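You operate a simulated robot arm through the tools that you are given. There is no shell and no other tool.

You run a simulated two-armed robot. Do the job below in one go: nothing can be reset, and whatever is moved stays where it is left.

## Task
Leak-test the purple cap on the rig and sort it by its result.
Fine: tighten the collar, pump to about 6 bar, press MEASURE once; a drop over 0.3 bar goes to the MEND tray, else READY; release open before the collar is freed.

It is judged by the outcome, as a careful person would: the job done as asked, and still so three seconds after it is handed in. It fails if anything else is knocked over, pushed out of place, dropped, spilled or broken. A push-on lid holds only when it is set on centred and level and pressed home; a screw cap is set on level and turned clockwise until tight.

## Robot
Two 7-joint arms with two-finger grippers on one trunk, on a base that drives. Base frame: it is fixed to the floor where the robot stands at the start and does not move with it; the origin is under the middle of the robot, x ahead of it, y to its left, z up. Lengths are in mm, angles in rad, forces in N, time in s.
The left shoulder is at the start at [41, 170, 1198], the right one opposite. With the tool pointing down near the work surface each hand reaches from about 100 to 660 mm from the robot's upright axis, wherever it stands, measured 20 degrees to its own side. Places, roughly: collar lever [600, 100, 800]; measure button [800, 100, 900]; mend tray floor [500, -100, 800]; pump lever [600, -300, 900]; ready tray floor [500, 100, 800]; release valve [600, -100, 800]; socket of the port plate [700, 100, 800]; trap valve [800, 300, 800]; trip dial [800, -100, 900]; type switch [800, 0, 900]; white console [800, 0, 900]. Payload 2.69 kg a hand.
The tool frame of a hand sits at the grasp point between the pads (the TCP): z along the fingers, y along the line on which they close. The tips reach 20 mm beyond it. The gripper opens to 100 mm. The gripper's body begins 63 mm behind the TCP.
Orientation is told as [roll, pitch, yaw] about the base's x, y, z axes, in that order, counted from this pose: with the fingers straight down and closing along the base's y, the tool's x points along the base's -x, its y along +y and its z along -z.

## Interface
- The arms move only by the tool step_arm. It takes "left_commands", "right_commands" or both (then of equal length, played together; a hand with none holds still); each is a list of rows, each a list of 7 numbers: the shift along the base's x, y, z in m, then the turn, a rotation vector about the base's x, y, z in rad, then the gripper command, from -1 (fully open) to 1 (shut), values between in proportion. In form: [[tx, ty, tz, rx, ry, rz, claw], ...]. A call has 1 to 20 rows; each row is the pose to reach, as a shift and turn from the pose commanded when the call began. Rows are played at 5 a second. More than 50 mm and 0.15 rad between two rows, or a gripper value outside its range, and nothing of the call is played. Where a pose cannot be reached the arm comes as near as it can. A force on the tool above 70 N (or 10 N above the force at the start of the call, whichever is more), or a blocked arm, ends the call early, and 0.2 s more pass. Each finger travels about 108 mm/s and halts on what it meets, pressing with about 36 N; the grip force reading is that of the motor and also rises with nothing between the fingers. The clock runs only during rows and for 0.2 s after the last one: add rows that repeat a pose to give the fingers time. It gives the time, the measured TCP pose, the force on the tool (base axes), the opening and the grip force at its end, in the units of the frame above (readings bear some noise), with the torque about the TCP (base axes, N m) and any sound that the robot's microphone picked up.
- Cameras (640 x 400 px; columns grow to the right, rows downward): "scene" is now at [180.9, -7.9, 1129.5]; the picture's right is [-0.07, -1.00, 0.00], its down [-0.17, 0.01, -0.98] and it looks along [0.98, -0.07, -0.17] (base axes); focal length 214 px, centre (320, 200). "left" rides on the left gripper at [70, 19, -99] in its tool frame; the picture's right is [-0.26, 0.97, 0.00], its down [-0.75, -0.20, -0.63] and it looks along [-0.61, -0.16, 0.78] (tool axes); focal length 230 px, centre (320, 200). "right" rides on the right gripper at [70, -19, -99] in its tool frame; the picture's right is [0.26, 0.97, 0.00], its down [-0.75, 0.20, -0.63] and it looks along [-0.61, 0.16, 0.78] (tool axes); focal length 230 px, centre (320, 200). There is no depth. A picture from a camera that has moved, and an enlarged one, comes with that camera's place and axes in the base frame and with its lens.
- get_image(camera): a new picture of that camera. No time passes.
- raise_lower(by): slides the trunk up (or, below 0, down) by that many mm; the arms and the scene camera ride with it, the base frame stays. It gives what a move gives, with no picture.
- drive_base(legs): drives the robot by 1 to 6 legs, each [ahead, turn to the left] in mm and rad, along the robot's own axes; the way and the turn of a leg run together, so that a leg with both is an arc; at most 1500 mm and 3.142 rad a leg. The arms and the cameras ride along, it lands a little off, and it stops where it bumps. It gives what a move gives.
- pan_tilt(pan, tilt): turns the head with the scene camera to pan (to the left, within 1.047 rad either way) and tilt (down, from -0.506 to 1.204), counted from straight ahead of the robot. It gives what a move gives.
- inspect(camera, box): a new picture of the part [left, top, right, bottom] of that camera's present view, enlarged. No time passes.
- finish_job(): hands the job in; it is judged then, once.

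Places have to be worked out from the pictures, the camera data and where the tool is seen. Open the grippers and draw the arms clear of the work before you hand the job in, unless the task says otherwise.

The tools are called as name(argument=value, ...) on one line, values as JSON. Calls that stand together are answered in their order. step_arm: Moves the arms, as the interface text tells. Its arguments: {"type":"object","properties":{"left_commands":{"type":"array","items":{"type":"array","items":{"type":"number"}}},"right_commands":{"type":"array","items":{"type":"array","items":{"type":"number"}}}},"required":[]} The other tools are called the same way: raise_lower (by) slides the trunk up or down; drive_base (legs) drives the base; pan_tilt (pan, tilt) turns the head that bears the scene camera; get_image (camera) takes a picture; inspect (camera, box) takes an enlarged picture of a part of a camera's view; finish_job () hands the job in.

At the start:

```text
t: 0.0
left_eef_pos: [484.5, 190.0, 1238.8]
left_tcp_rot: [0.001, 0.0, 0.0]
left_force: [-0.3, 1.3, -0.5]
left_torque: [0.0, -0.03, 0.01]
left_grip_width: 100.0
left_grip_force: 0.1
right_eef_pos: [341.1, -128.2, 1192.5]
right_tcp_rot: [-0.001, 0.02, -0.001]
right_force: [-0.2, -0.2, -0.3]
right_torque: [-0.02, -0.05, -0.01]
right_grip_width: 99.9
right_grip_force: 0.0
trunk travel left (down, up): [-425.0, 265.0]
robot x, y, heading: [0.6, 3.2, 0.005]
head pan, tilt: [-0.066, 0.157]
```

scene: 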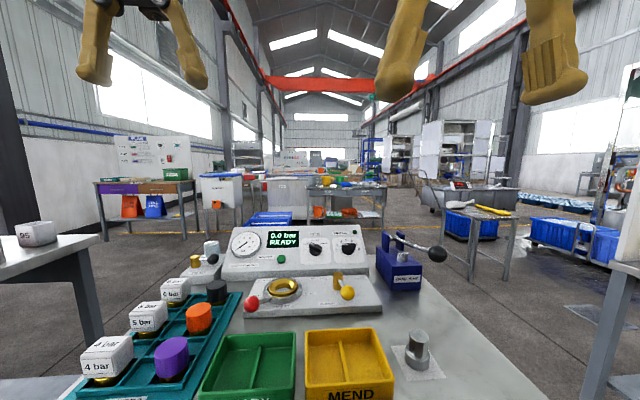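
right: 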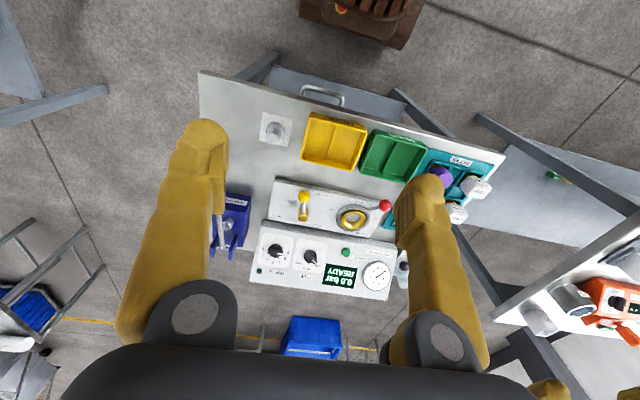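
left: 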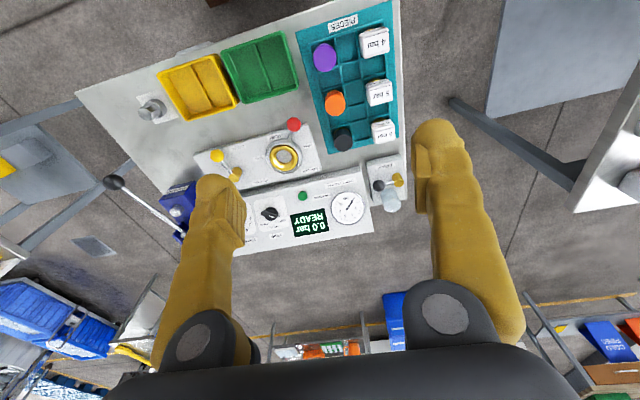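

I start by looking closer at the rig from the head camera, tilting it down to see the work table.

pan_tilt(pan=0.0, tilt=0.6)

get_image(camera="scene")

```text
t: 0.9
left_eef_pos: [467.3, 189.8, 1247.0]
left_tcp_rot: [0.0, -0.013, 0.0]
left_force: [0.3, 0.1, -0.2]
left_torque: [-0.01, 0.0, -0.03]
left_grip_width: 99.9
left_grip_force: 0.0
right_eef_pos: [322.6, -128.6, 1177.9]
right_tcp_rot: [-0.003, 0.068, 0.0]
right_force: [0.1, -0.2, -0.8]
right_torque: [-0.02, 0.03, -0.04]
right_grip_width: 99.9
right_grip_force: 0.1
trunk travel left (down, up): [-425.0, 265.0]
robot x, y, heading: [1.4, 0.6, -0.001]
head pan, tilt: [0.0, 0.6]
```

```text
taken
camera scene: at [176.8, -1.6, 1088.7], right [0.0, -1.0, 0.0], down [-0.58, 0.0, -0.82], along [0.82, 0.0, -0.58], focal length 214 px, centre (320, 200)
```

scene: 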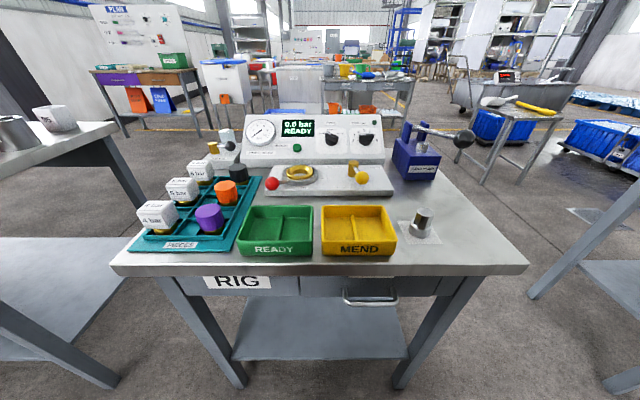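

The whole rig is in view now; I enlarge its parts to read the panel, the valve, collar and tray.

inspect(camera="scene", box=[230, 100, 400, 206])

inspect(camera="scene", box=[120, 120, 280, 260])

inspect(camera="scene", box=[360, 110, 500, 260])

inspect(camera="scene", box=[230, 150, 400, 260])

```text
3.76 times, centred on (315, 153) of scene
camera zoom: at [176.8, -1.6, 1088.7], right [0.0, -1.0, 0.0], down [-0.58, 0.0, -0.82], along [0.82, 0.0, -0.58], focal length 807 px, centre (339, 377)
```

zoom: 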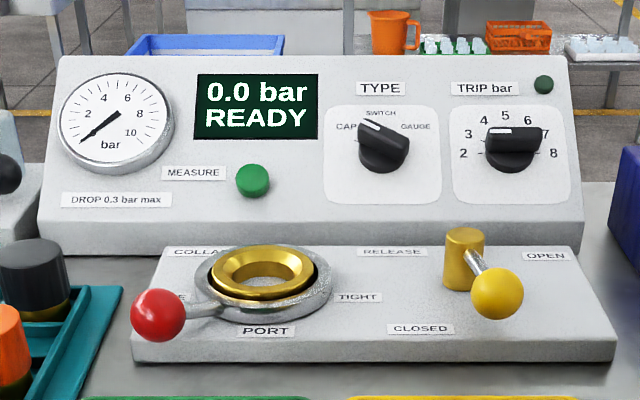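

```text
2.86 times, centred on (200, 190) of scene
camera zoom: at [176.8, -1.6, 1088.7], right [0.0, -1.0, 0.0], down [-0.58, 0.0, -0.82], along [0.82, 0.0, -0.58], focal length 613 px, centre (663, 229)
```

zoom: 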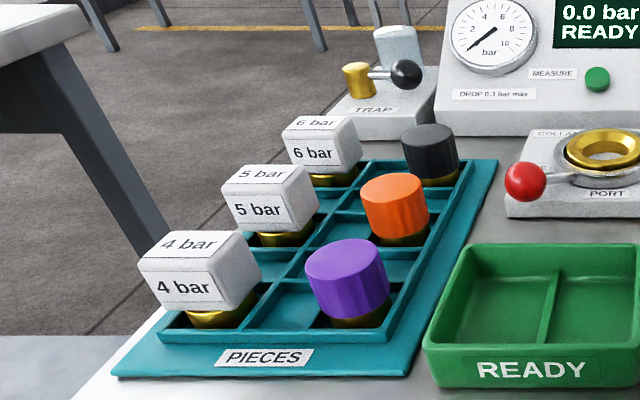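

```text
2.67 times, centred on (430, 185) of scene
camera zoom: at [176.8, -1.6, 1088.7], right [0.0, -1.0, 0.0], down [-0.58, 0.0, -0.82], along [0.82, 0.0, -0.58], focal length 572 px, centre (27, 240)
```

zoom: 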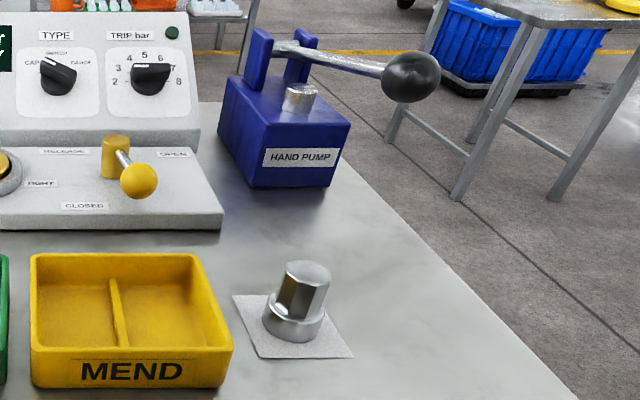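

```text
3.64 times, centred on (315, 205) of scene
camera zoom: at [176.8, -1.6, 1088.7], right [0.0, -1.0, 0.0], down [-0.58, 0.0, -0.82], along [0.82, 0.0, -0.58], focal length 780 px, centre (338, 182)
```

zoom: 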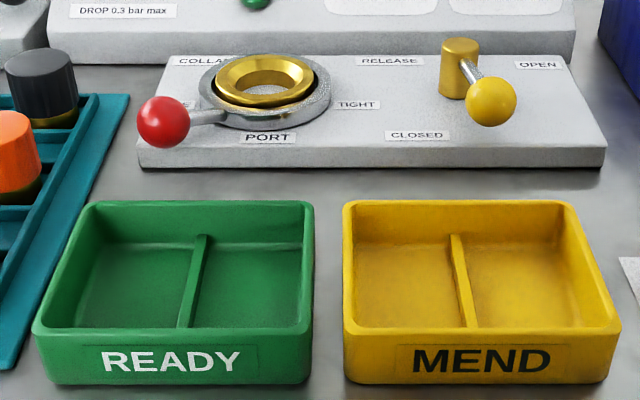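

Next I take fresh pictures from both wrist cameras, which look at the table from above, so I can triangulate the places.

get_image(camera="left")

get_image(camera="right")

```text
taken
camera left: at [395.0, 209.4, 1345.5], right [0.26, 0.97, 0.0], down [0.74, -0.2, 0.64], along [0.62, -0.16, -0.77], focal length 230 px, centre (320, 200)
```

left: 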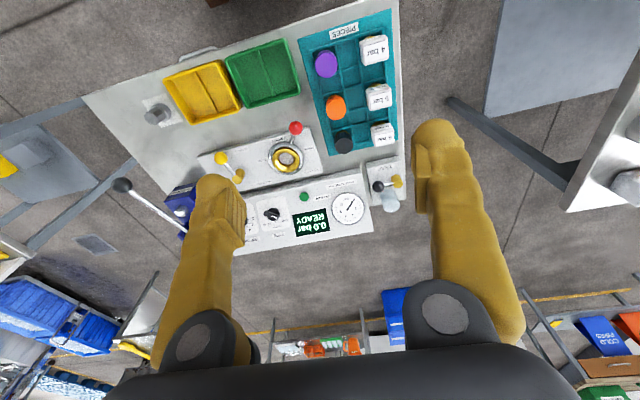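

```text
taken
camera right: at [259.8, -147.4, 1281.5], right [-0.26, 0.97, 0.02], down [0.79, 0.2, 0.58], along [0.55, 0.16, -0.82], focal length 230 px, centre (320, 200)
```

right: 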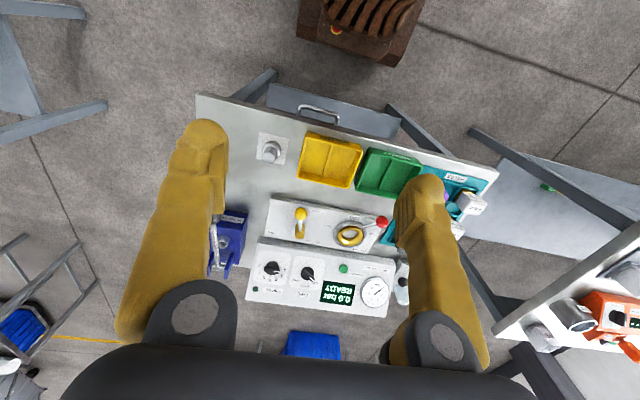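

I enlarge the left wrist view of the port plate and the panel to read lever directions from above.

inspect(camera="left", box=[190, 110, 330, 200])

inspect(camera="left", box=[290, 0, 420, 215])

inspect(camera="right", box=[240, 180, 420, 310])

inspect(camera="right", box=[190, 90, 380, 290])

```text
4.44 times, centred on (260, 155) of left
camera zoom: at [395.0, 209.4, 1345.5], right [0.26, 0.97, 0.0], down [0.74, -0.2, 0.64], along [0.62, -0.16, -0.77], focal length 1022 px, centre (587, 400)
```

zoom: 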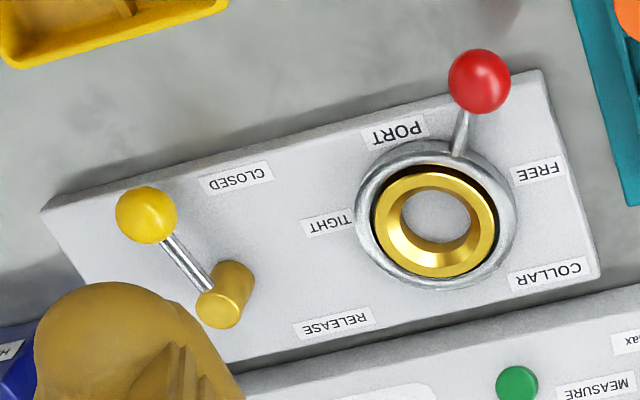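

```text
1.86 times, centred on (355, 108) of left
camera zoom: at [395.0, 209.4, 1345.5], right [0.26, 0.97, 0.0], down [0.74, -0.2, 0.64], along [0.62, -0.16, -0.77], focal length 428 px, centre (255, 372)
```

zoom: 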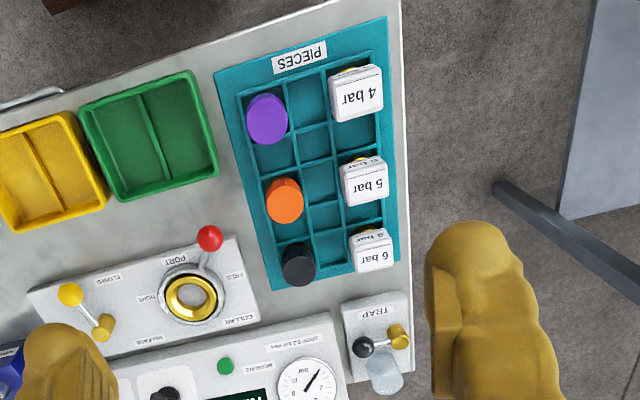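

```text
3.08 times, centred on (330, 245) of right
camera zoom: at [259.8, -147.4, 1281.5], right [-0.26, 0.97, 0.02], down [0.79, 0.2, 0.58], along [0.55, 0.16, -0.82], focal length 708 px, centre (289, 62)
```

zoom: 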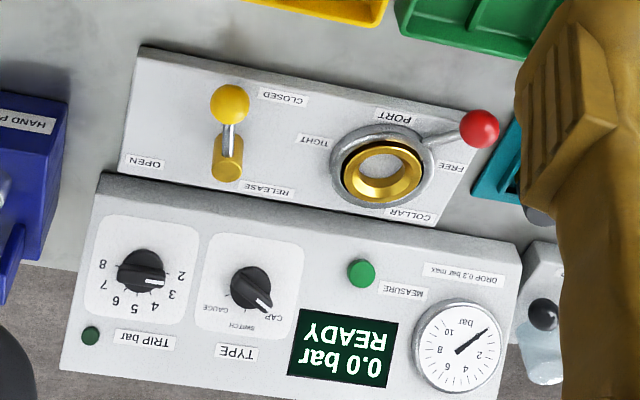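

```text
2.00 times, centred on (285, 190) of right
camera zoom: at [259.8, -147.4, 1281.5], right [-0.26, 0.97, 0.02], down [0.79, 0.2, 0.58], along [0.55, 0.16, -0.82], focal length 460 px, centre (390, 220)
```

zoom: 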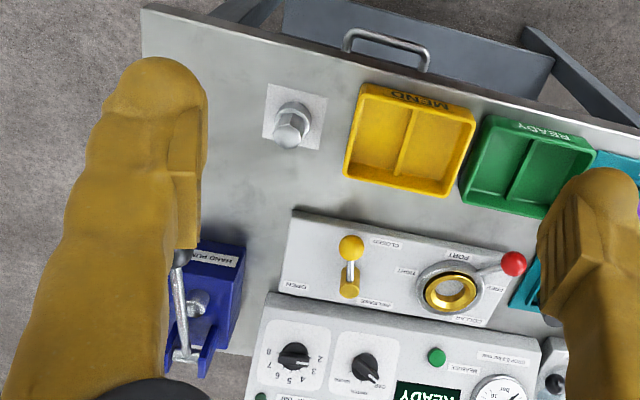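

From three views I judge: collar centre near [655, 51, 836], its red ball [581, 105, 847], release post [666, -83, 857] with ball [605, -96, 847], pump ball [561, -262, 954]; TYPE points at CAP. I tilt the head down to see how much room there is between base and table before driving closer.

pan_tilt(pan=0.0, tilt=1.2)

get_image(camera="scene")

```text
t: 1.9
left_eef_pos: [467.0, 189.1, 1248.2]
left_tcp_rot: [0.0, -0.014, -0.001]
left_force: [-0.5, 0.0, 0.2]
left_torque: [-0.01, 0.0, -0.03]
left_grip_width: 100.1
left_grip_force: 0.2
right_eef_pos: [321.7, -129.3, 1177.9]
right_tcp_rot: [-0.001, 0.068, 0.002]
right_force: [-0.1, 0.3, 0.1]
right_torque: [0.02, -0.05, 0.04]
right_grip_width: 100.2
right_grip_force: 0.0
trunk travel left (down, up): [-425.0, 265.0]
robot x, y, heading: [-3.3, -0.1, -0.002]
head pan, tilt: [0.0, 1.201]
```

```text
taken
camera scene: at [142.8, -1.7, 1044.8], right [0.0, -1.0, 0.0], down [-0.94, 0.0, -0.35], along [0.35, 0.0, -0.94], focal length 214 px, centre (320, 200)
```

scene: 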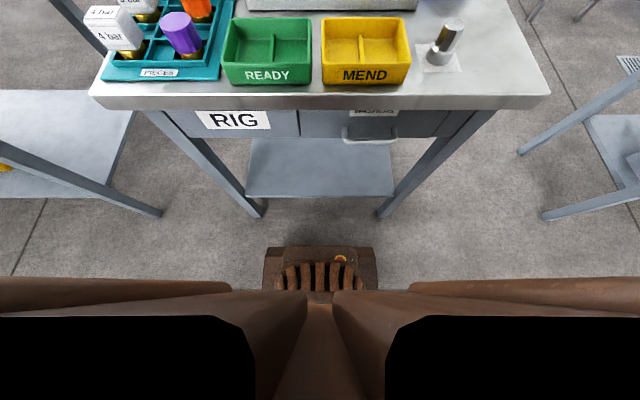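

The base's front is at about x = 270 and the table's legs and shelf start at about x = 460, so there is room. I drive 120 mm ahead to get the port and the MEASURE button in comfortable reach.

drive_base(legs=[[120, 0]])

pan_tilt(pan=0.0, tilt=0.85)

get_image(camera="scene")

get_image(camera="left")

get_image(camera="right")

```text
t: 3.1
left_eef_pos: [595.8, 189.8, 1243.6]
left_tcp_rot: [-0.001, -0.005, -0.001]
left_force: [1.2, 0.5, -1.4]
left_torque: [-0.02, 0.06, -0.02]
left_grip_width: 100.1
left_grip_force: 0.1
right_eef_pos: [452.1, -129.5, 1179.1]
right_tcp_rot: [-0.002, 0.062, 0.001]
right_force: [-0.2, 0.2, -0.3]
right_torque: [-0.02, 0.09, -0.01]
right_grip_width: 99.8
right_grip_force: 0.1
trunk travel left (down, up): [-425.0, 265.0]
robot x, y, heading: [122.3, 1.4, 0.002]
head pan, tilt: [0.0, 1.201]
```

```text
t: 4.0
left_eef_pos: [568.7, 188.5, 1254.1]
left_tcp_rot: [-0.001, -0.029, -0.001]
left_force: [-1.3, 0.1, 0.1]
left_torque: [-0.01, -0.07, -0.01]
left_grip_width: 100.2
left_grip_force: 0.1
right_eef_pos: [425.6, -130.1, 1170.7]
right_tcp_rot: [-0.002, 0.102, 0.001]
right_force: [-0.7, 0.2, 0.2]
right_torque: [0.01, -0.06, -0.01]
right_grip_width: 100.2
right_grip_force: 0.0
trunk travel left (down, up): [-425.0, 265.0]
robot x, y, heading: [119.4, 1.0, 0.0]
head pan, tilt: [0.0, 0.85]
```

```text
taken
camera scene: at [285.4, -1.7, 1068.5], right [0.0, -1.0, 0.0], down [-0.76, 0.0, -0.65], along [0.65, 0.0, -0.76], focal length 214 px, centre (320, 200)
```

scene: 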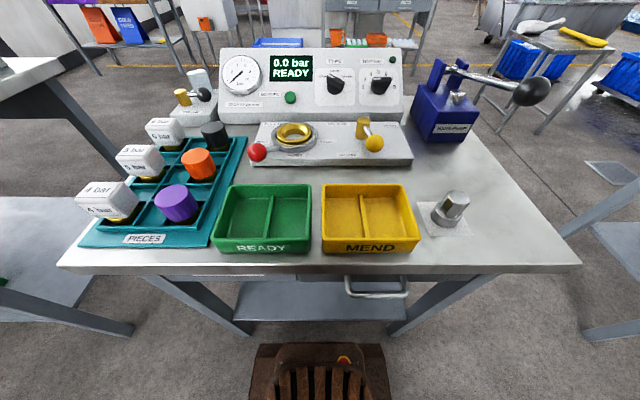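

```text
taken
camera left: at [495.8, 209.2, 1351.8], right [0.26, 0.97, 0.01], down [0.73, -0.2, 0.65], along [0.63, -0.16, -0.76], focal length 230 px, centre (320, 200)
```

left: 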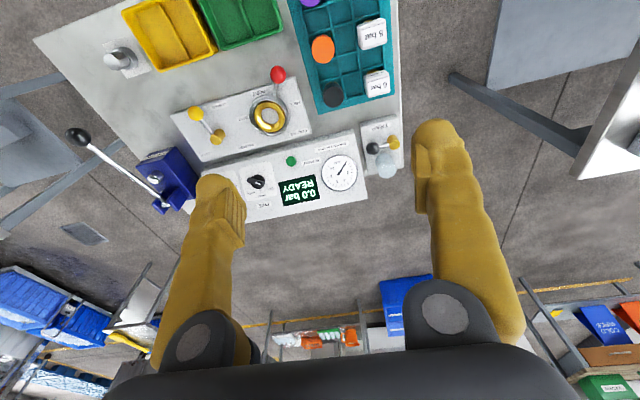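

```text
taken
camera right: at [365.7, -147.6, 1275.0], right [-0.26, 0.97, 0.02], down [0.81, 0.2, 0.55], along [0.53, 0.16, -0.84], focal length 230 px, centre (320, 200)
```

right: 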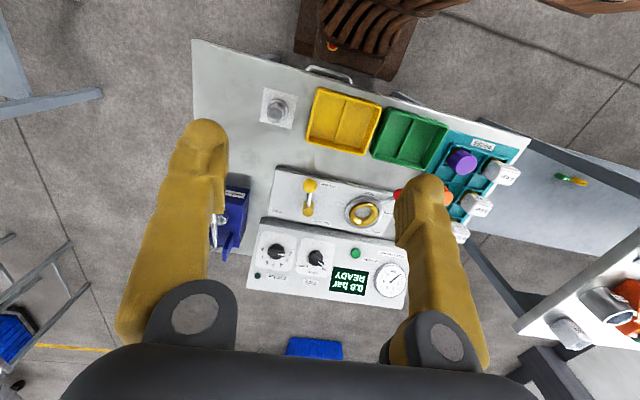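

I give both arms a zero move to see how the commanded pose compares with the measured one.

step_arm(left_commands=[[0, 0, 0, 0, 0, 0, -1], [0, 0, 0, 0, 0, 0, -1]], right_commands=[[0, 0, 0, 0, 0, 0, -1], [0, 0, 0, 0, 0, 0, -1]])

```text
t: 4.6
left_eef_pos: [573.8, 190.9, 1251.9]
left_tcp_rot: [0.0, -0.025, 0.0]
left_force: [0.4, -0.3, -0.4]
left_torque: [0.02, 0.02, 0.01]
left_grip_width: 99.9
left_grip_force: 0.0
right_eef_pos: [429.2, -129.0, 1168.5]
right_tcp_rot: [-0.001, 0.106, 0.001]
right_force: [-0.1, -0.1, 1.0]
right_torque: [0.01, 0.0, 0.02]
right_grip_width: 99.9
right_grip_force: 0.0
trunk travel left (down, up): [-425.0, 265.0]
robot x, y, heading: [123.4, 1.0, -0.001]
head pan, tilt: [0.0, 0.85]
```

The reading matches apart from noise. I enlarge the purple cap in the scene and right views to locate it, plus the tray cells.

inspect(camera="scene", box=[70, 110, 260, 260])

inspect(camera="right", box=[380, 100, 540, 250])

inspect(camera="left", box=[120, 50, 340, 210])

inspect(camera="scene", box=[150, 40, 430, 180])

```text
2.67 times, centred on (165, 185) of scene
camera zoom: at [288.8, -1.7, 1068.0], right [0.0, -1.0, 0.0], down [-0.76, 0.0, -0.65], along [0.65, 0.0, -0.76], focal length 572 px, centre (733, 240)
```

zoom: 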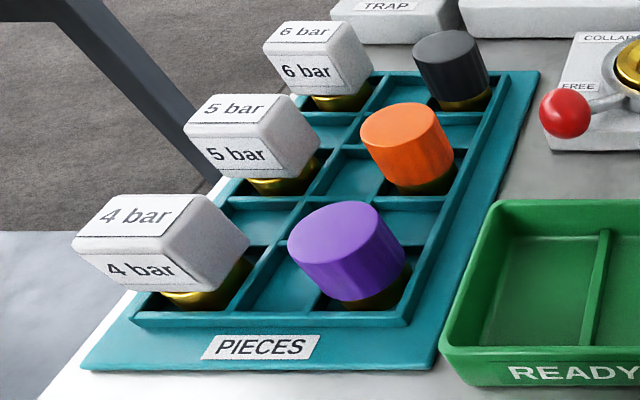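

```text
2.67 times, centred on (460, 175) of right
camera zoom: at [369.9, -147.6, 1274.2], right [-0.26, 0.97, 0.02], down [0.81, 0.2, 0.55], along [0.52, 0.16, -0.84], focal length 614 px, centre (-53, 267)
```

zoom: 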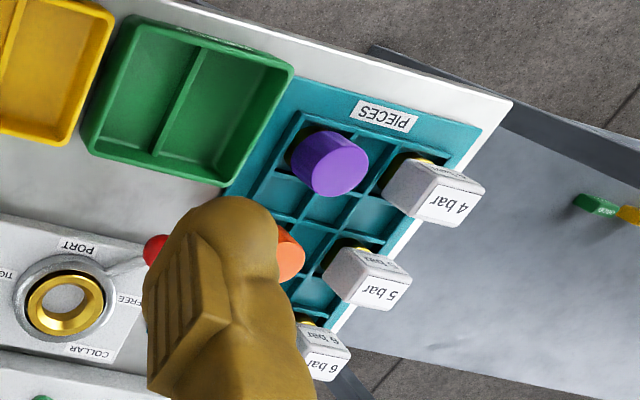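

```text
2.50 times, centred on (230, 130) of left
camera zoom: at [500.3, 209.3, 1350.3], right [0.26, 0.97, 0.01], down [0.73, -0.2, 0.65], along [0.63, -0.16, -0.76], focal length 575 px, centre (545, 375)
```

zoom: 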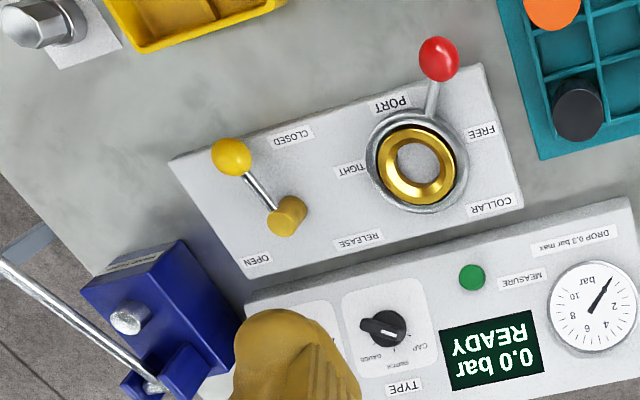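

```text
2.29 times, centred on (290, 110) of scene
camera zoom: at [288.8, -1.7, 1068.0], right [0.0, -1.0, 0.0], down [-0.76, 0.0, -0.65], along [0.65, 0.0, -0.76], focal length 490 px, centre (389, 406)
```

zoom: 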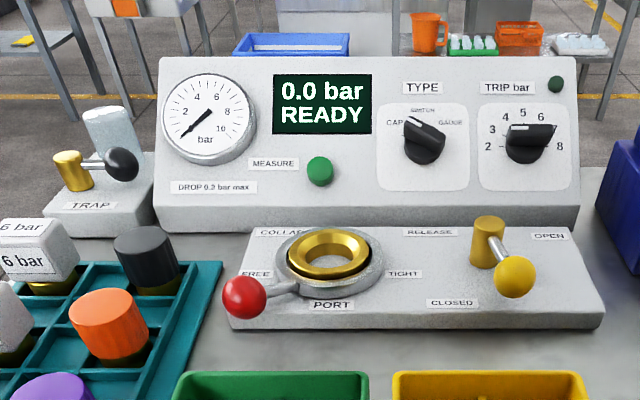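

I zoom tightly on the TYPE switch, the release valve and the trap valve to read their settings for sure.

inspect(camera="scene", box=[315, 50, 405, 110])

inspect(camera="right", box=[255, 230, 345, 290])

inspect(camera="scene", box=[160, 60, 250, 130])

inspect(camera="left", box=[345, 110, 415, 190])

inspect(camera="left", box=[170, 60, 320, 170])

```text
6.67 times, centred on (360, 80) of scene
camera zoom: at [288.8, -1.7, 1068.0], right [0.0, -1.0, 0.0], down [-0.76, 0.0, -0.65], along [0.65, 0.0, -0.76], focal length 1430 px, centre (53, 1000)
```

zoom: 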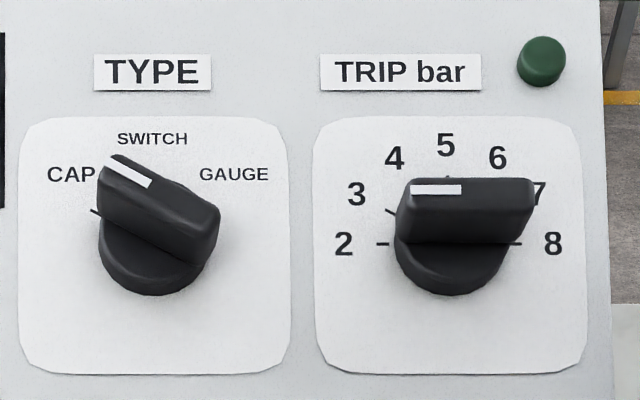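

```text
6.67 times, centred on (300, 260) of right
camera zoom: at [369.9, -147.6, 1274.2], right [-0.26, 0.97, 0.02], down [0.81, 0.2, 0.55], along [0.52, 0.16, -0.84], focal length 1534 px, centre (453, -200)
```

zoom: 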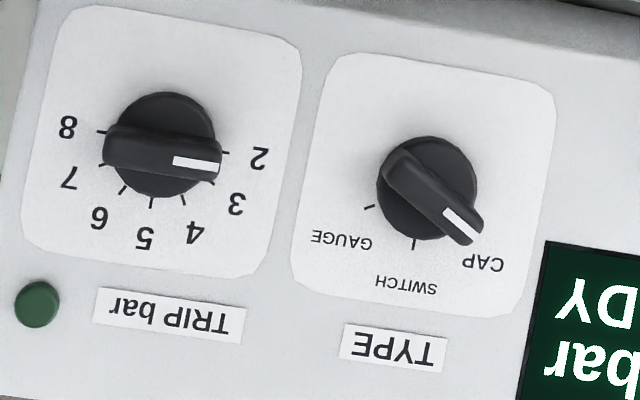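

```text
5.71 times, centred on (205, 95) of scene
camera zoom: at [288.8, -1.7, 1068.0], right [0.0, -1.0, 0.0], down [-0.76, 0.0, -0.65], along [0.65, 0.0, -0.76], focal length 1226 px, centre (977, 800)
```

zoom: 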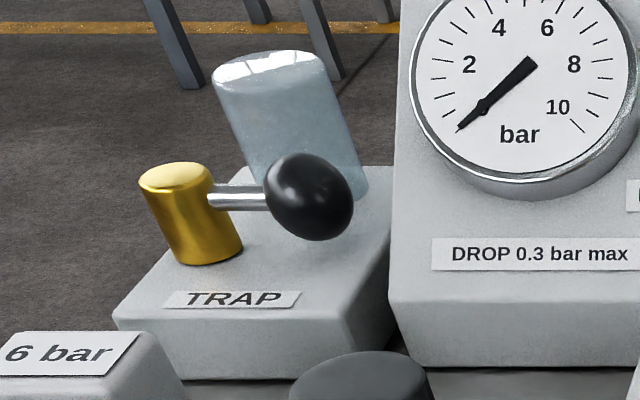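

```text
5.00 times, centred on (380, 150) of left
camera zoom: at [500.3, 209.3, 1350.3], right [0.26, 0.97, 0.01], down [0.73, -0.2, 0.65], along [0.63, -0.16, -0.76], focal length 1150 px, centre (20, 450)
```

zoom: 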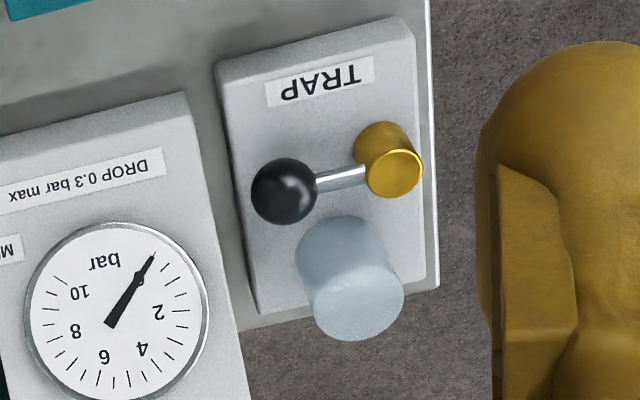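

```text
3.64 times, centred on (245, 115) of left
camera zoom: at [500.3, 209.3, 1350.3], right [0.26, 0.97, 0.01], down [0.73, -0.2, 0.65], along [0.63, -0.16, -0.76], focal length 837 px, centre (593, 509)
```

zoom: 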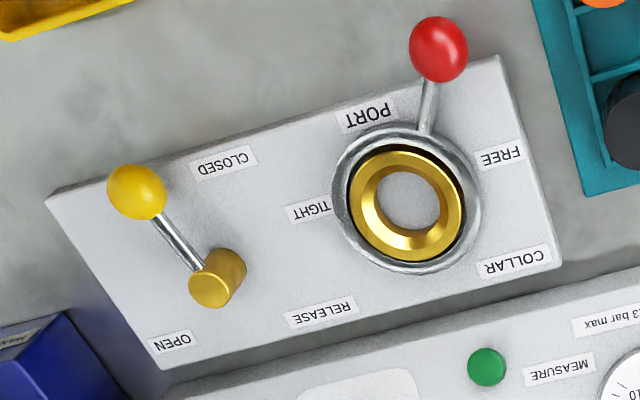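

TYPE is on CAP and the release lever lies at its CLOSED end by my estimate; the purple cap's top is near [473, 196, 853]. I bring the left hand to hover about 100 mm above it for a close look, and level the right hand.

step_arm(left_commands=[[-0.02, 0.001, -0.045, 0, 0.025, 0, -1], [-0.04, 0.002, -0.09, 0, 0.025, 0, -1], [-0.06, 0.004, -0.13, 0, 0.025, 0, -1], [-0.08, 0.005, -0.17, 0, 0.025, 0, -1], [-0.098, 0.006, -0.21, 0, 0.025, 0, -1], [-0.098, 0.006, -0.25, 0, 0.025, 0, -0.6], [-0.098, 0.006, -0.28, 0, 0.025, 0, -0.4], [-0.098, 0.006, -0.28, 0, 0.025, 0, -0.4], [-0.098, 0.006, -0.28, 0, 0.025, 0, -0.4]], right_commands=[[0, 0, 0, 0, -0.05, 0, -1], [0, 0, 0, 0, -0.106, 0, -1], [0, 0, 0, 0, -0.106, 0, -1], [0, 0, 0, 0, -0.106, 0, -1], [0, 0, 0, 0, -0.106, 0, -1], [0, 0, 0, 0, -0.106, 0, -1], [0, 0, 0, 0, -0.106, 0, -1], [0, 0, 0, 0, -0.106, 0, -1], [0, 0, 0, 0, -0.106, 0, -1]])

get_image(camera="left")

get_image(camera="scene")

```text
t: 6.6
left_eef_pos: [472.7, 197.0, 972.3]
left_tcp_rot: [0.003, -0.002, 0.001]
left_force: [-0.5, -0.6, -0.9]
left_torque: [0.02, -0.01, 0.0]
left_grip_width: 69.9
left_grip_force: 0.1
right_eef_pos: [430.3, -129.8, 1180.9]
right_tcp_rot: [-0.005, -0.047, 0.001]
right_force: [-0.1, -0.2, -0.5]
right_torque: [0.01, -0.02, 0.02]
right_grip_width: 99.9
right_grip_force: 0.0
trunk travel left (down, up): [-425.0, 265.0]
robot x, y, heading: [125.8, -0.9, 0.003]
head pan, tilt: [0.0, 0.85]
```

```text
taken
camera left: at [402.7, 215.9, 1071.7], right [0.26, 0.97, 0.0], down [0.75, -0.2, 0.63], along [0.61, -0.16, -0.78], focal length 230 px, centre (320, 200)
```

left: 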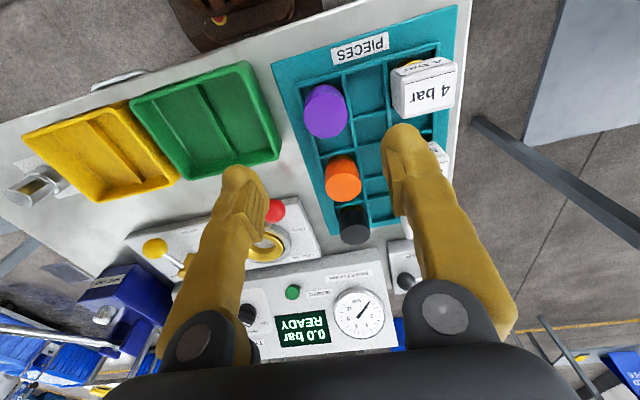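

```text
taken
camera scene: at [288.4, -1.7, 1068.0], right [0.0, -1.0, 0.0], down [-0.76, 0.0, -0.65], along [0.65, 0.0, -0.76], focal length 214 px, centre (320, 200)
```

scene: 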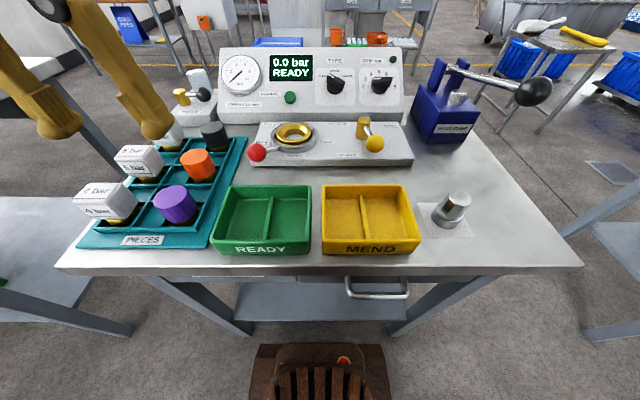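

The left hand hovers at [473, 197, 972]. I enlarge the cap in the left and scene views to fix its place and size.

inspect(camera="left", box=[270, 30, 470, 250])

inspect(camera="left", box=[290, 70, 370, 150])

inspect(camera="scene", box=[130, 140, 230, 240])

```text
1.82 times, centred on (370, 140) of left
camera zoom: at [402.7, 215.9, 1071.7], right [0.26, 0.97, 0.0], down [0.75, -0.2, 0.63], along [0.61, -0.16, -0.78], focal length 418 px, centre (229, 309)
```

zoom: 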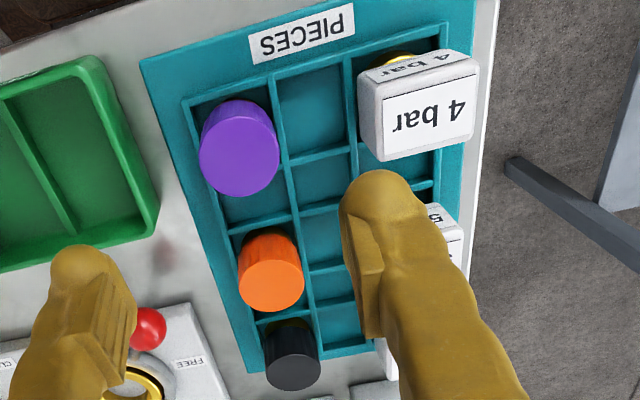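

```text
5.00 times, centred on (330, 110) of left
camera zoom: at [402.7, 215.9, 1071.7], right [0.26, 0.97, 0.0], down [0.75, -0.2, 0.63], along [0.61, -0.16, -0.78], focal length 1150 px, centre (270, 650)
```

zoom: 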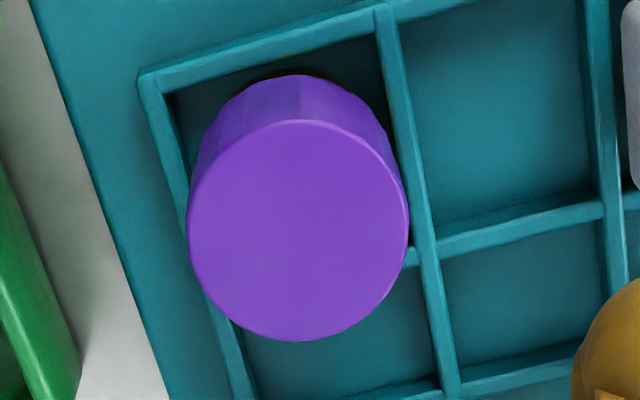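

```text
4.00 times, centred on (180, 190) of scene
camera zoom: at [288.4, -1.7, 1068.0], right [0.0, -1.0, 0.0], down [-0.76, 0.0, -0.65], along [0.65, 0.0, -0.76], focal length 858 px, centre (880, 240)
```

zoom: 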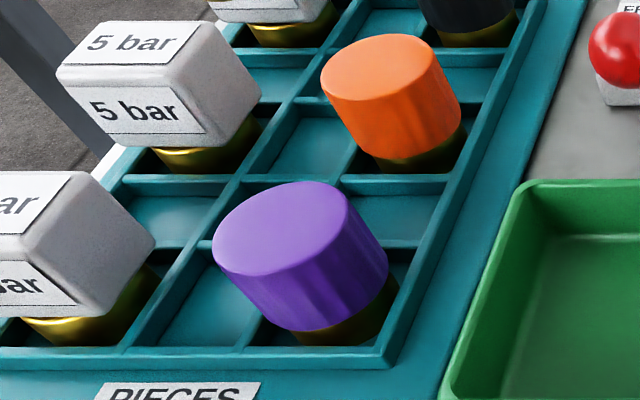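

The cap's top centre comes out at [479, 202, 848], about 42 mm across. I shift over it and go down to just above its top, then check alignment.

step_arm(left_commands=[[0.0063, 0.005, -0.03, 0, 0, 0, -0.4], [0.0063, 0.005, -0.06, 0, 0, 0, -0.4], [0.0063, 0.005, -0.09, 0, 0, 0, -0.4], [0.0063, 0.005, -0.09, 0, 0, 0, -0.4]])

get_image(camera="left")

inspect(camera="scene", box=[110, 100, 250, 240])

```text
t: 7.6
left_eef_pos: [479.0, 201.8, 884.6]
left_tcp_rot: [0.002, -0.002, 0.001]
left_force: [-0.1, -0.5, 0.4]
left_torque: [0.01, -0.01, 0.03]
left_grip_width: 69.8
left_grip_force: 0.0
right_eef_pos: [428.2, -129.9, 1179.9]
right_tcp_rot: [-0.001, -0.046, 0.0]
right_force: [0.5, 0.0, 0.0]
right_torque: [-0.01, -0.02, -0.02]
right_grip_width: 100.2
right_grip_force: 0.1
trunk travel left (down, up): [-425.0, 265.0]
robot x, y, heading: [123.2, 1.4, 0.001]
head pan, tilt: [0.0, 0.85]
```

```text
taken
camera left: at [408.5, 220.9, 983.2], right [0.26, 0.97, 0.0], down [0.75, -0.2, 0.63], along [0.61, -0.16, -0.78], focal length 230 px, centre (320, 200)
```

left: 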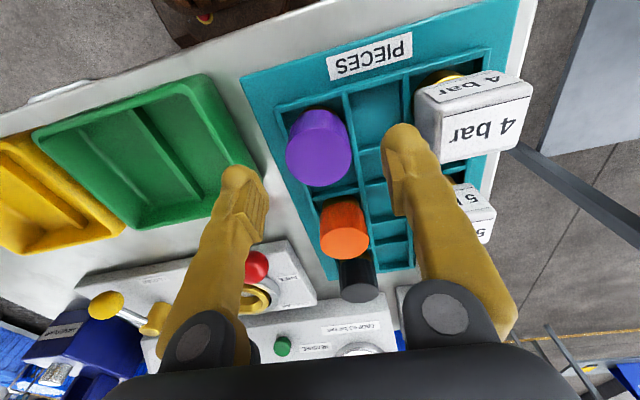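

```text
2.86 times, centred on (180, 170) of scene
camera zoom: at [287.7, -1.8, 1068.1], right [0.0, -1.0, 0.0], down [-0.76, 0.0, -0.65], along [0.65, 0.0, -0.76], focal length 613 px, centre (720, 286)
```

zoom: 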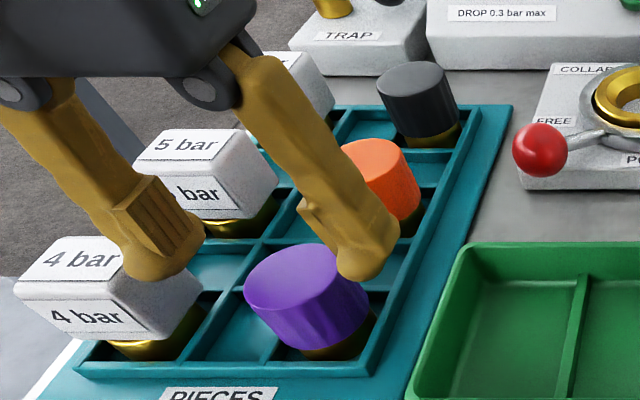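

The cap sits where predicted between the fingers. I go down to grip height and close the fingers.

step_arm(left_commands=[[0, 0, -0.02, 0, 0, 0, -0.4], [0, 0, -0.042, 0, 0, 0, -0.4], [0, 0, -0.042, 0, 0, 0, -0.2], [0, 0, -0.042, 0, 0, 0, 0.0], [0, 0, -0.042, 0, 0, 0, 0.2], [0, 0, -0.042, 0, 0, 0, 0.6], [0, 0, -0.042, 0, 0, 0, 1], [0, 0, -0.042, 0, 0, 0, 1]])

inspect(camera="scene", box=[110, 100, 250, 240])

```text
t: 9.4
left_eef_pos: [480.4, 201.7, 840.3]
left_tcp_rot: [0.0, -0.001, -0.001]
left_force: [-0.7, 0.1, -0.1]
left_torque: [0.03, 0.01, 0.03]
left_grip_width: 40.6
left_grip_force: 35.7
right_eef_pos: [430.9, -129.4, 1180.6]
right_tcp_rot: [-0.004, -0.046, 0.0]
right_force: [-0.4, -0.8, 0.5]
right_torque: [-0.02, 0.02, -0.02]
right_grip_width: 99.8
right_grip_force: 0.1
trunk travel left (down, up): [-425.0, 265.0]
robot x, y, heading: [121.5, 1.0, -0.004]
head pan, tilt: [0.0, 0.85]
```

```text
2.86 times, centred on (180, 170) of scene
camera zoom: at [288.3, -1.7, 1068.0], right [0.0, -1.0, 0.0], down [-0.76, 0.0, -0.65], along [0.65, 0.0, -0.76], focal length 613 px, centre (720, 286)
```

zoom: 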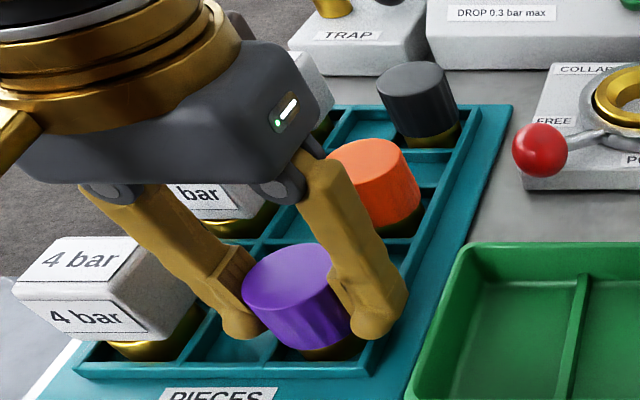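

Gripped at 40.6 mm width. I lift straight up 100 mm and look at the held piece.

step_arm(left_commands=[[0, 0, 0.01, 0, 0, 0, 1], [0, 0, 0.03, 0, 0, 0, 1], [0, 0, 0.06, 0, 0, 0, 1], [0, 0, 0.1, 0, 0, 0, 1], [0, 0, 0.1, 0, 0, 0, 1]])

get_image(camera="scene")

inspect(camera="scene", box=[100, 60, 220, 180])

get_image(camera="right")

```text
t: 10.6
left_eef_pos: [479.6, 200.4, 940.1]
left_tcp_rot: [0.002, -0.001, -0.001]
left_force: [-0.5, -0.2, -1.1]
left_torque: [0.01, 0.0, 0.05]
left_grip_width: 40.3
left_grip_force: 36.0
right_eef_pos: [430.0, -130.3, 1179.7]
right_tcp_rot: [-0.003, -0.048, 0.001]
right_force: [0.6, 0.6, -0.4]
right_torque: [0.02, 0.0, -0.04]
right_grip_width: 100.0
right_grip_force: 0.0
trunk travel left (down, up): [-425.0, 265.0]
robot x, y, heading: [121.9, 1.7, -0.005]
head pan, tilt: [0.0, 0.85]
```

```text
taken
camera scene: at [288.9, -1.6, 1067.9], right [0.0, -1.0, 0.0], down [-0.76, 0.0, -0.65], along [0.65, 0.0, -0.76], focal length 214 px, centre (320, 200)
```

scene: 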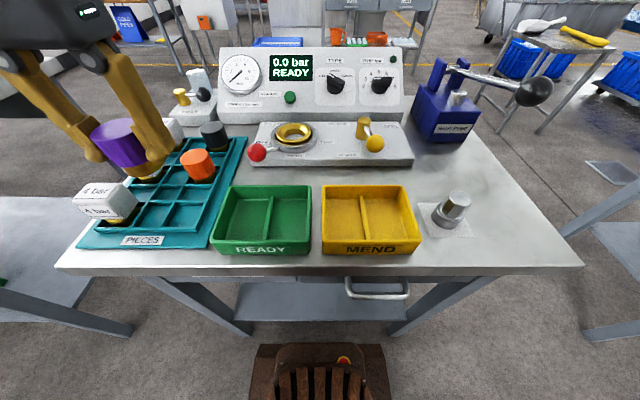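

```text
3.33 times, centred on (160, 120) of scene
camera zoom: at [288.9, -1.6, 1067.9], right [0.0, -1.0, 0.0], down [-0.76, 0.0, -0.65], along [0.65, 0.0, -0.76], focal length 715 px, centre (853, 467)
```

zoom: 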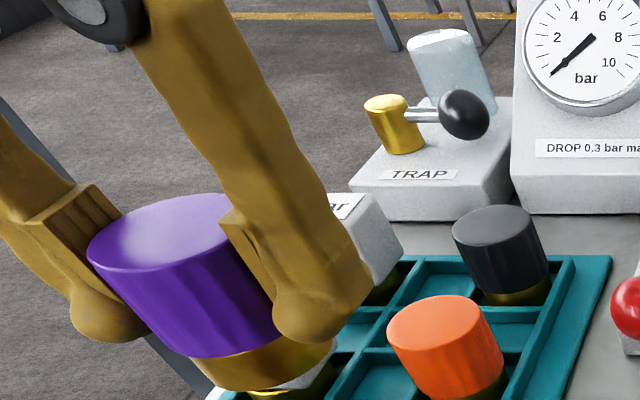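

```text
taken
camera right: at [356.0, -147.7, 1275.9], right [-0.26, 0.97, -0.01], down [0.72, 0.2, 0.66], along [0.64, 0.16, -0.75], focal length 230 px, centre (320, 200)
```

right: 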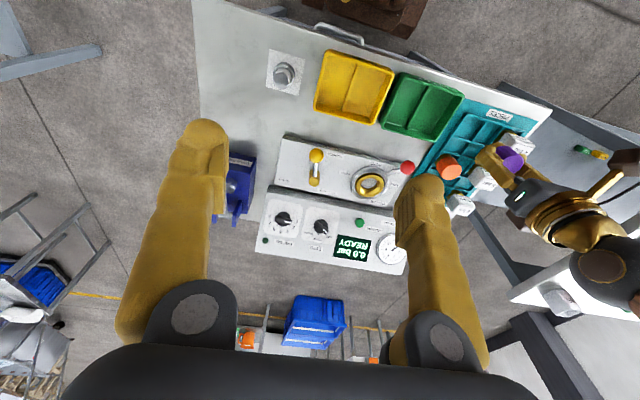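

The cap is held level. Now I enlarge the port ring in the scene and right views to fix its centre precisely.

inspect(camera="scene", box=[240, 110, 350, 170])

inspect(camera="right", box=[270, 120, 430, 220])

```text
5.82 times, centred on (295, 140) of scene
camera zoom: at [288.9, -1.6, 1067.9], right [0.0, -1.0, 0.0], down [-0.76, 0.0, -0.65], along [0.65, 0.0, -0.76], focal length 1248 px, centre (466, 549)
```

zoom: 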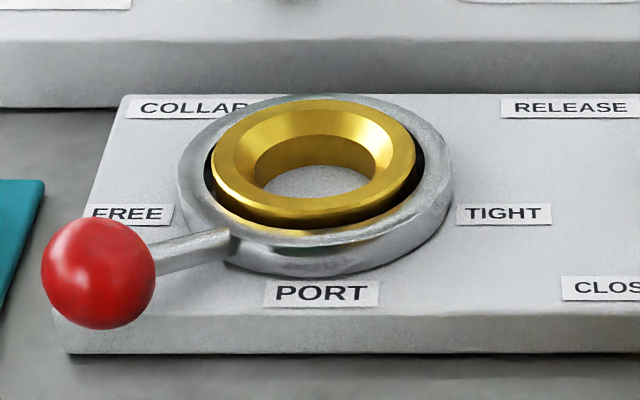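

```text
4.00 times, centred on (350, 170) of right
camera zoom: at [356.0, -147.7, 1275.9], right [-0.26, 0.97, -0.01], down [0.72, 0.2, 0.66], along [0.64, 0.16, -0.75], focal length 920 px, centre (200, 320)
```

zoom: 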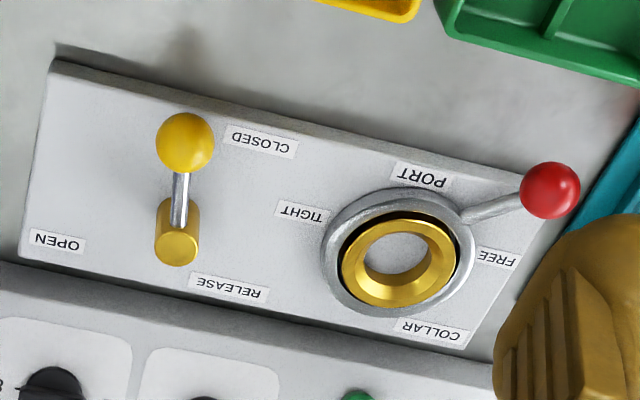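

The port's brass ring top comes out near [649, 47, 843]. I carry the cap over to hover above it, well clear of everything.

step_arm(left_commands=[[0.0, 0.0, 0.02, 0, 0, 0, 1], [0.028, -0.025, 0.03, 0, 0, 0, 1], [0.056, -0.05, 0.03, 0, 0, 0, 1], [0.084, -0.075, 0.03, 0, 0, 0, 1], [0.112, -0.1, 0.03, 0, 0, 0, 1], [0.14, -0.125, 0.03, 0, 0, 0, 1], [0.169, -0.153, 0.03, 0, 0, 0, 1], [0.169, -0.153, 0.03, 0, 0, 0, 1], [0.169, -0.153, 0.03, 0, 0, 0, 1]])

get_image(camera="left")

get_image(camera="scene")

inspect(camera="right", box=[270, 120, 430, 220])

```text
t: 12.6
left_eef_pos: [652.8, 51.4, 972.4]
left_tcp_rot: [-0.007, -0.002, 0.011]
left_force: [-0.1, 0.8, -0.9]
left_torque: [-0.01, 0.01, -0.04]
left_grip_width: 40.2
left_grip_force: 36.0
right_eef_pos: [430.6, -129.9, 1179.6]
right_tcp_rot: [-0.002, -0.047, 0.002]
right_force: [0.1, -0.4, 0.1]
right_torque: [0.01, 0.01, 0.02]
right_grip_width: 99.9
right_grip_force: 0.1
trunk travel left (down, up): [-425.0, 265.0]
robot x, y, heading: [124.9, 3.9, -0.002]
head pan, tilt: [0.0, 0.85]
```

```text
taken
camera left: at [582.0, 71.1, 1071.2], right [0.25, 0.97, -0.01], down [0.75, -0.19, 0.63], along [0.61, -0.16, -0.78], focal length 230 px, centre (320, 200)
```

left: 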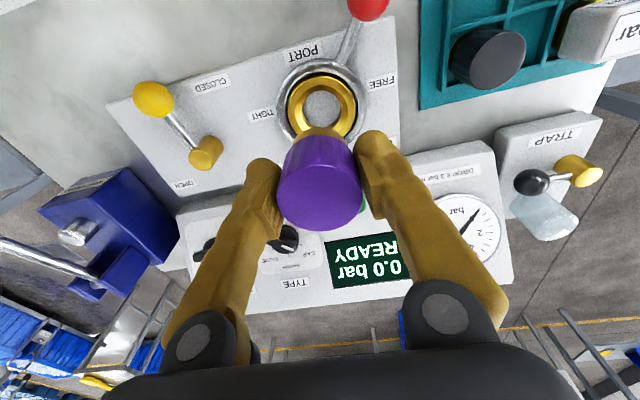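

```text
taken
camera scene: at [288.7, -1.8, 1068.0], right [0.0, -1.0, 0.0], down [-0.76, 0.0, -0.65], along [0.65, 0.0, -0.76], focal length 214 px, centre (320, 200)
```

scene: 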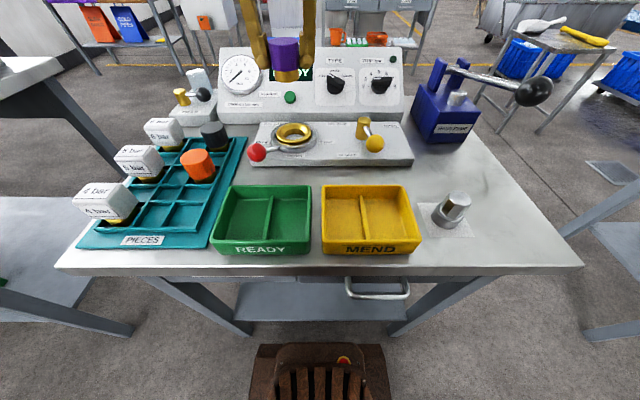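

```text
4.00 times, centred on (350, 170) of right
camera zoom: at [355.7, -147.9, 1275.9], right [-0.26, 0.97, -0.01], down [0.72, 0.2, 0.66], along [0.64, 0.16, -0.75], focal length 920 px, centre (200, 320)
```

zoom: 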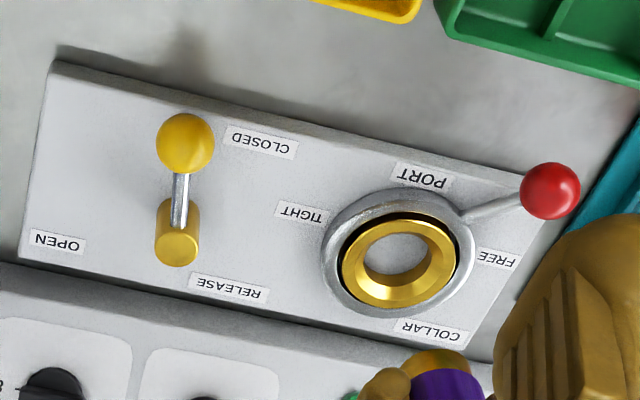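

The held cap is above and slightly behind the ring in view. I enlarge both views to refine ring and cap positions relative to each other.

inspect(camera="left", box=[250, 40, 400, 150])

inspect(camera="scene", box=[230, 30, 360, 170])

inspect(camera="right", box=[340, 160, 440, 260])

```text
3.64 times, centred on (325, 95) of left
camera zoom: at [582.0, 71.1, 1071.2], right [0.25, 0.97, -0.01], down [0.75, -0.19, 0.63], along [0.61, -0.16, -0.78], focal length 837 px, centre (302, 582)
```

zoom: 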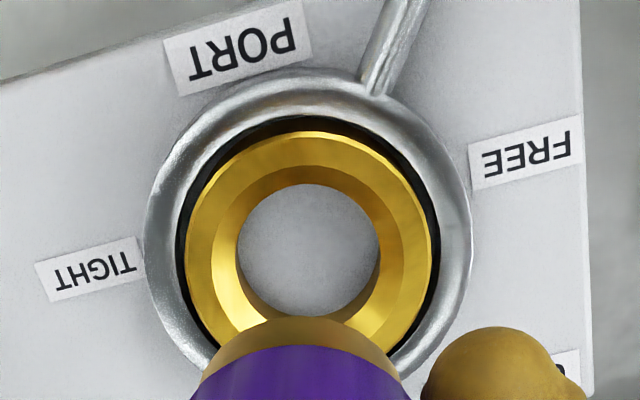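

```text
2.86 times, centred on (295, 100) of scene
camera zoom: at [288.7, -1.8, 1068.0], right [0.0, -1.0, 0.0], down [-0.76, 0.0, -0.65], along [0.65, 0.0, -0.76], focal length 613 px, centre (391, 486)
```

zoom: 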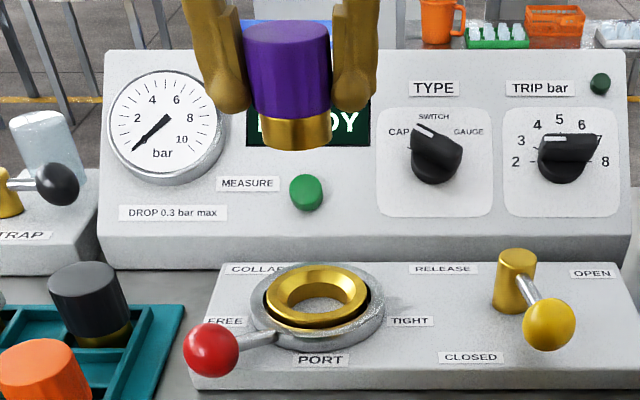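

```text
4.00 times, centred on (390, 210) of right
camera zoom: at [355.7, -147.9, 1275.9], right [-0.26, 0.97, -0.01], down [0.72, 0.2, 0.66], along [0.64, 0.16, -0.75], focal length 920 px, centre (40, 160)
```

zoom: 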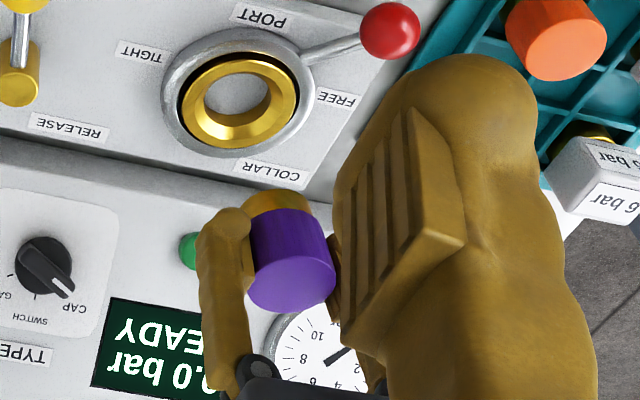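

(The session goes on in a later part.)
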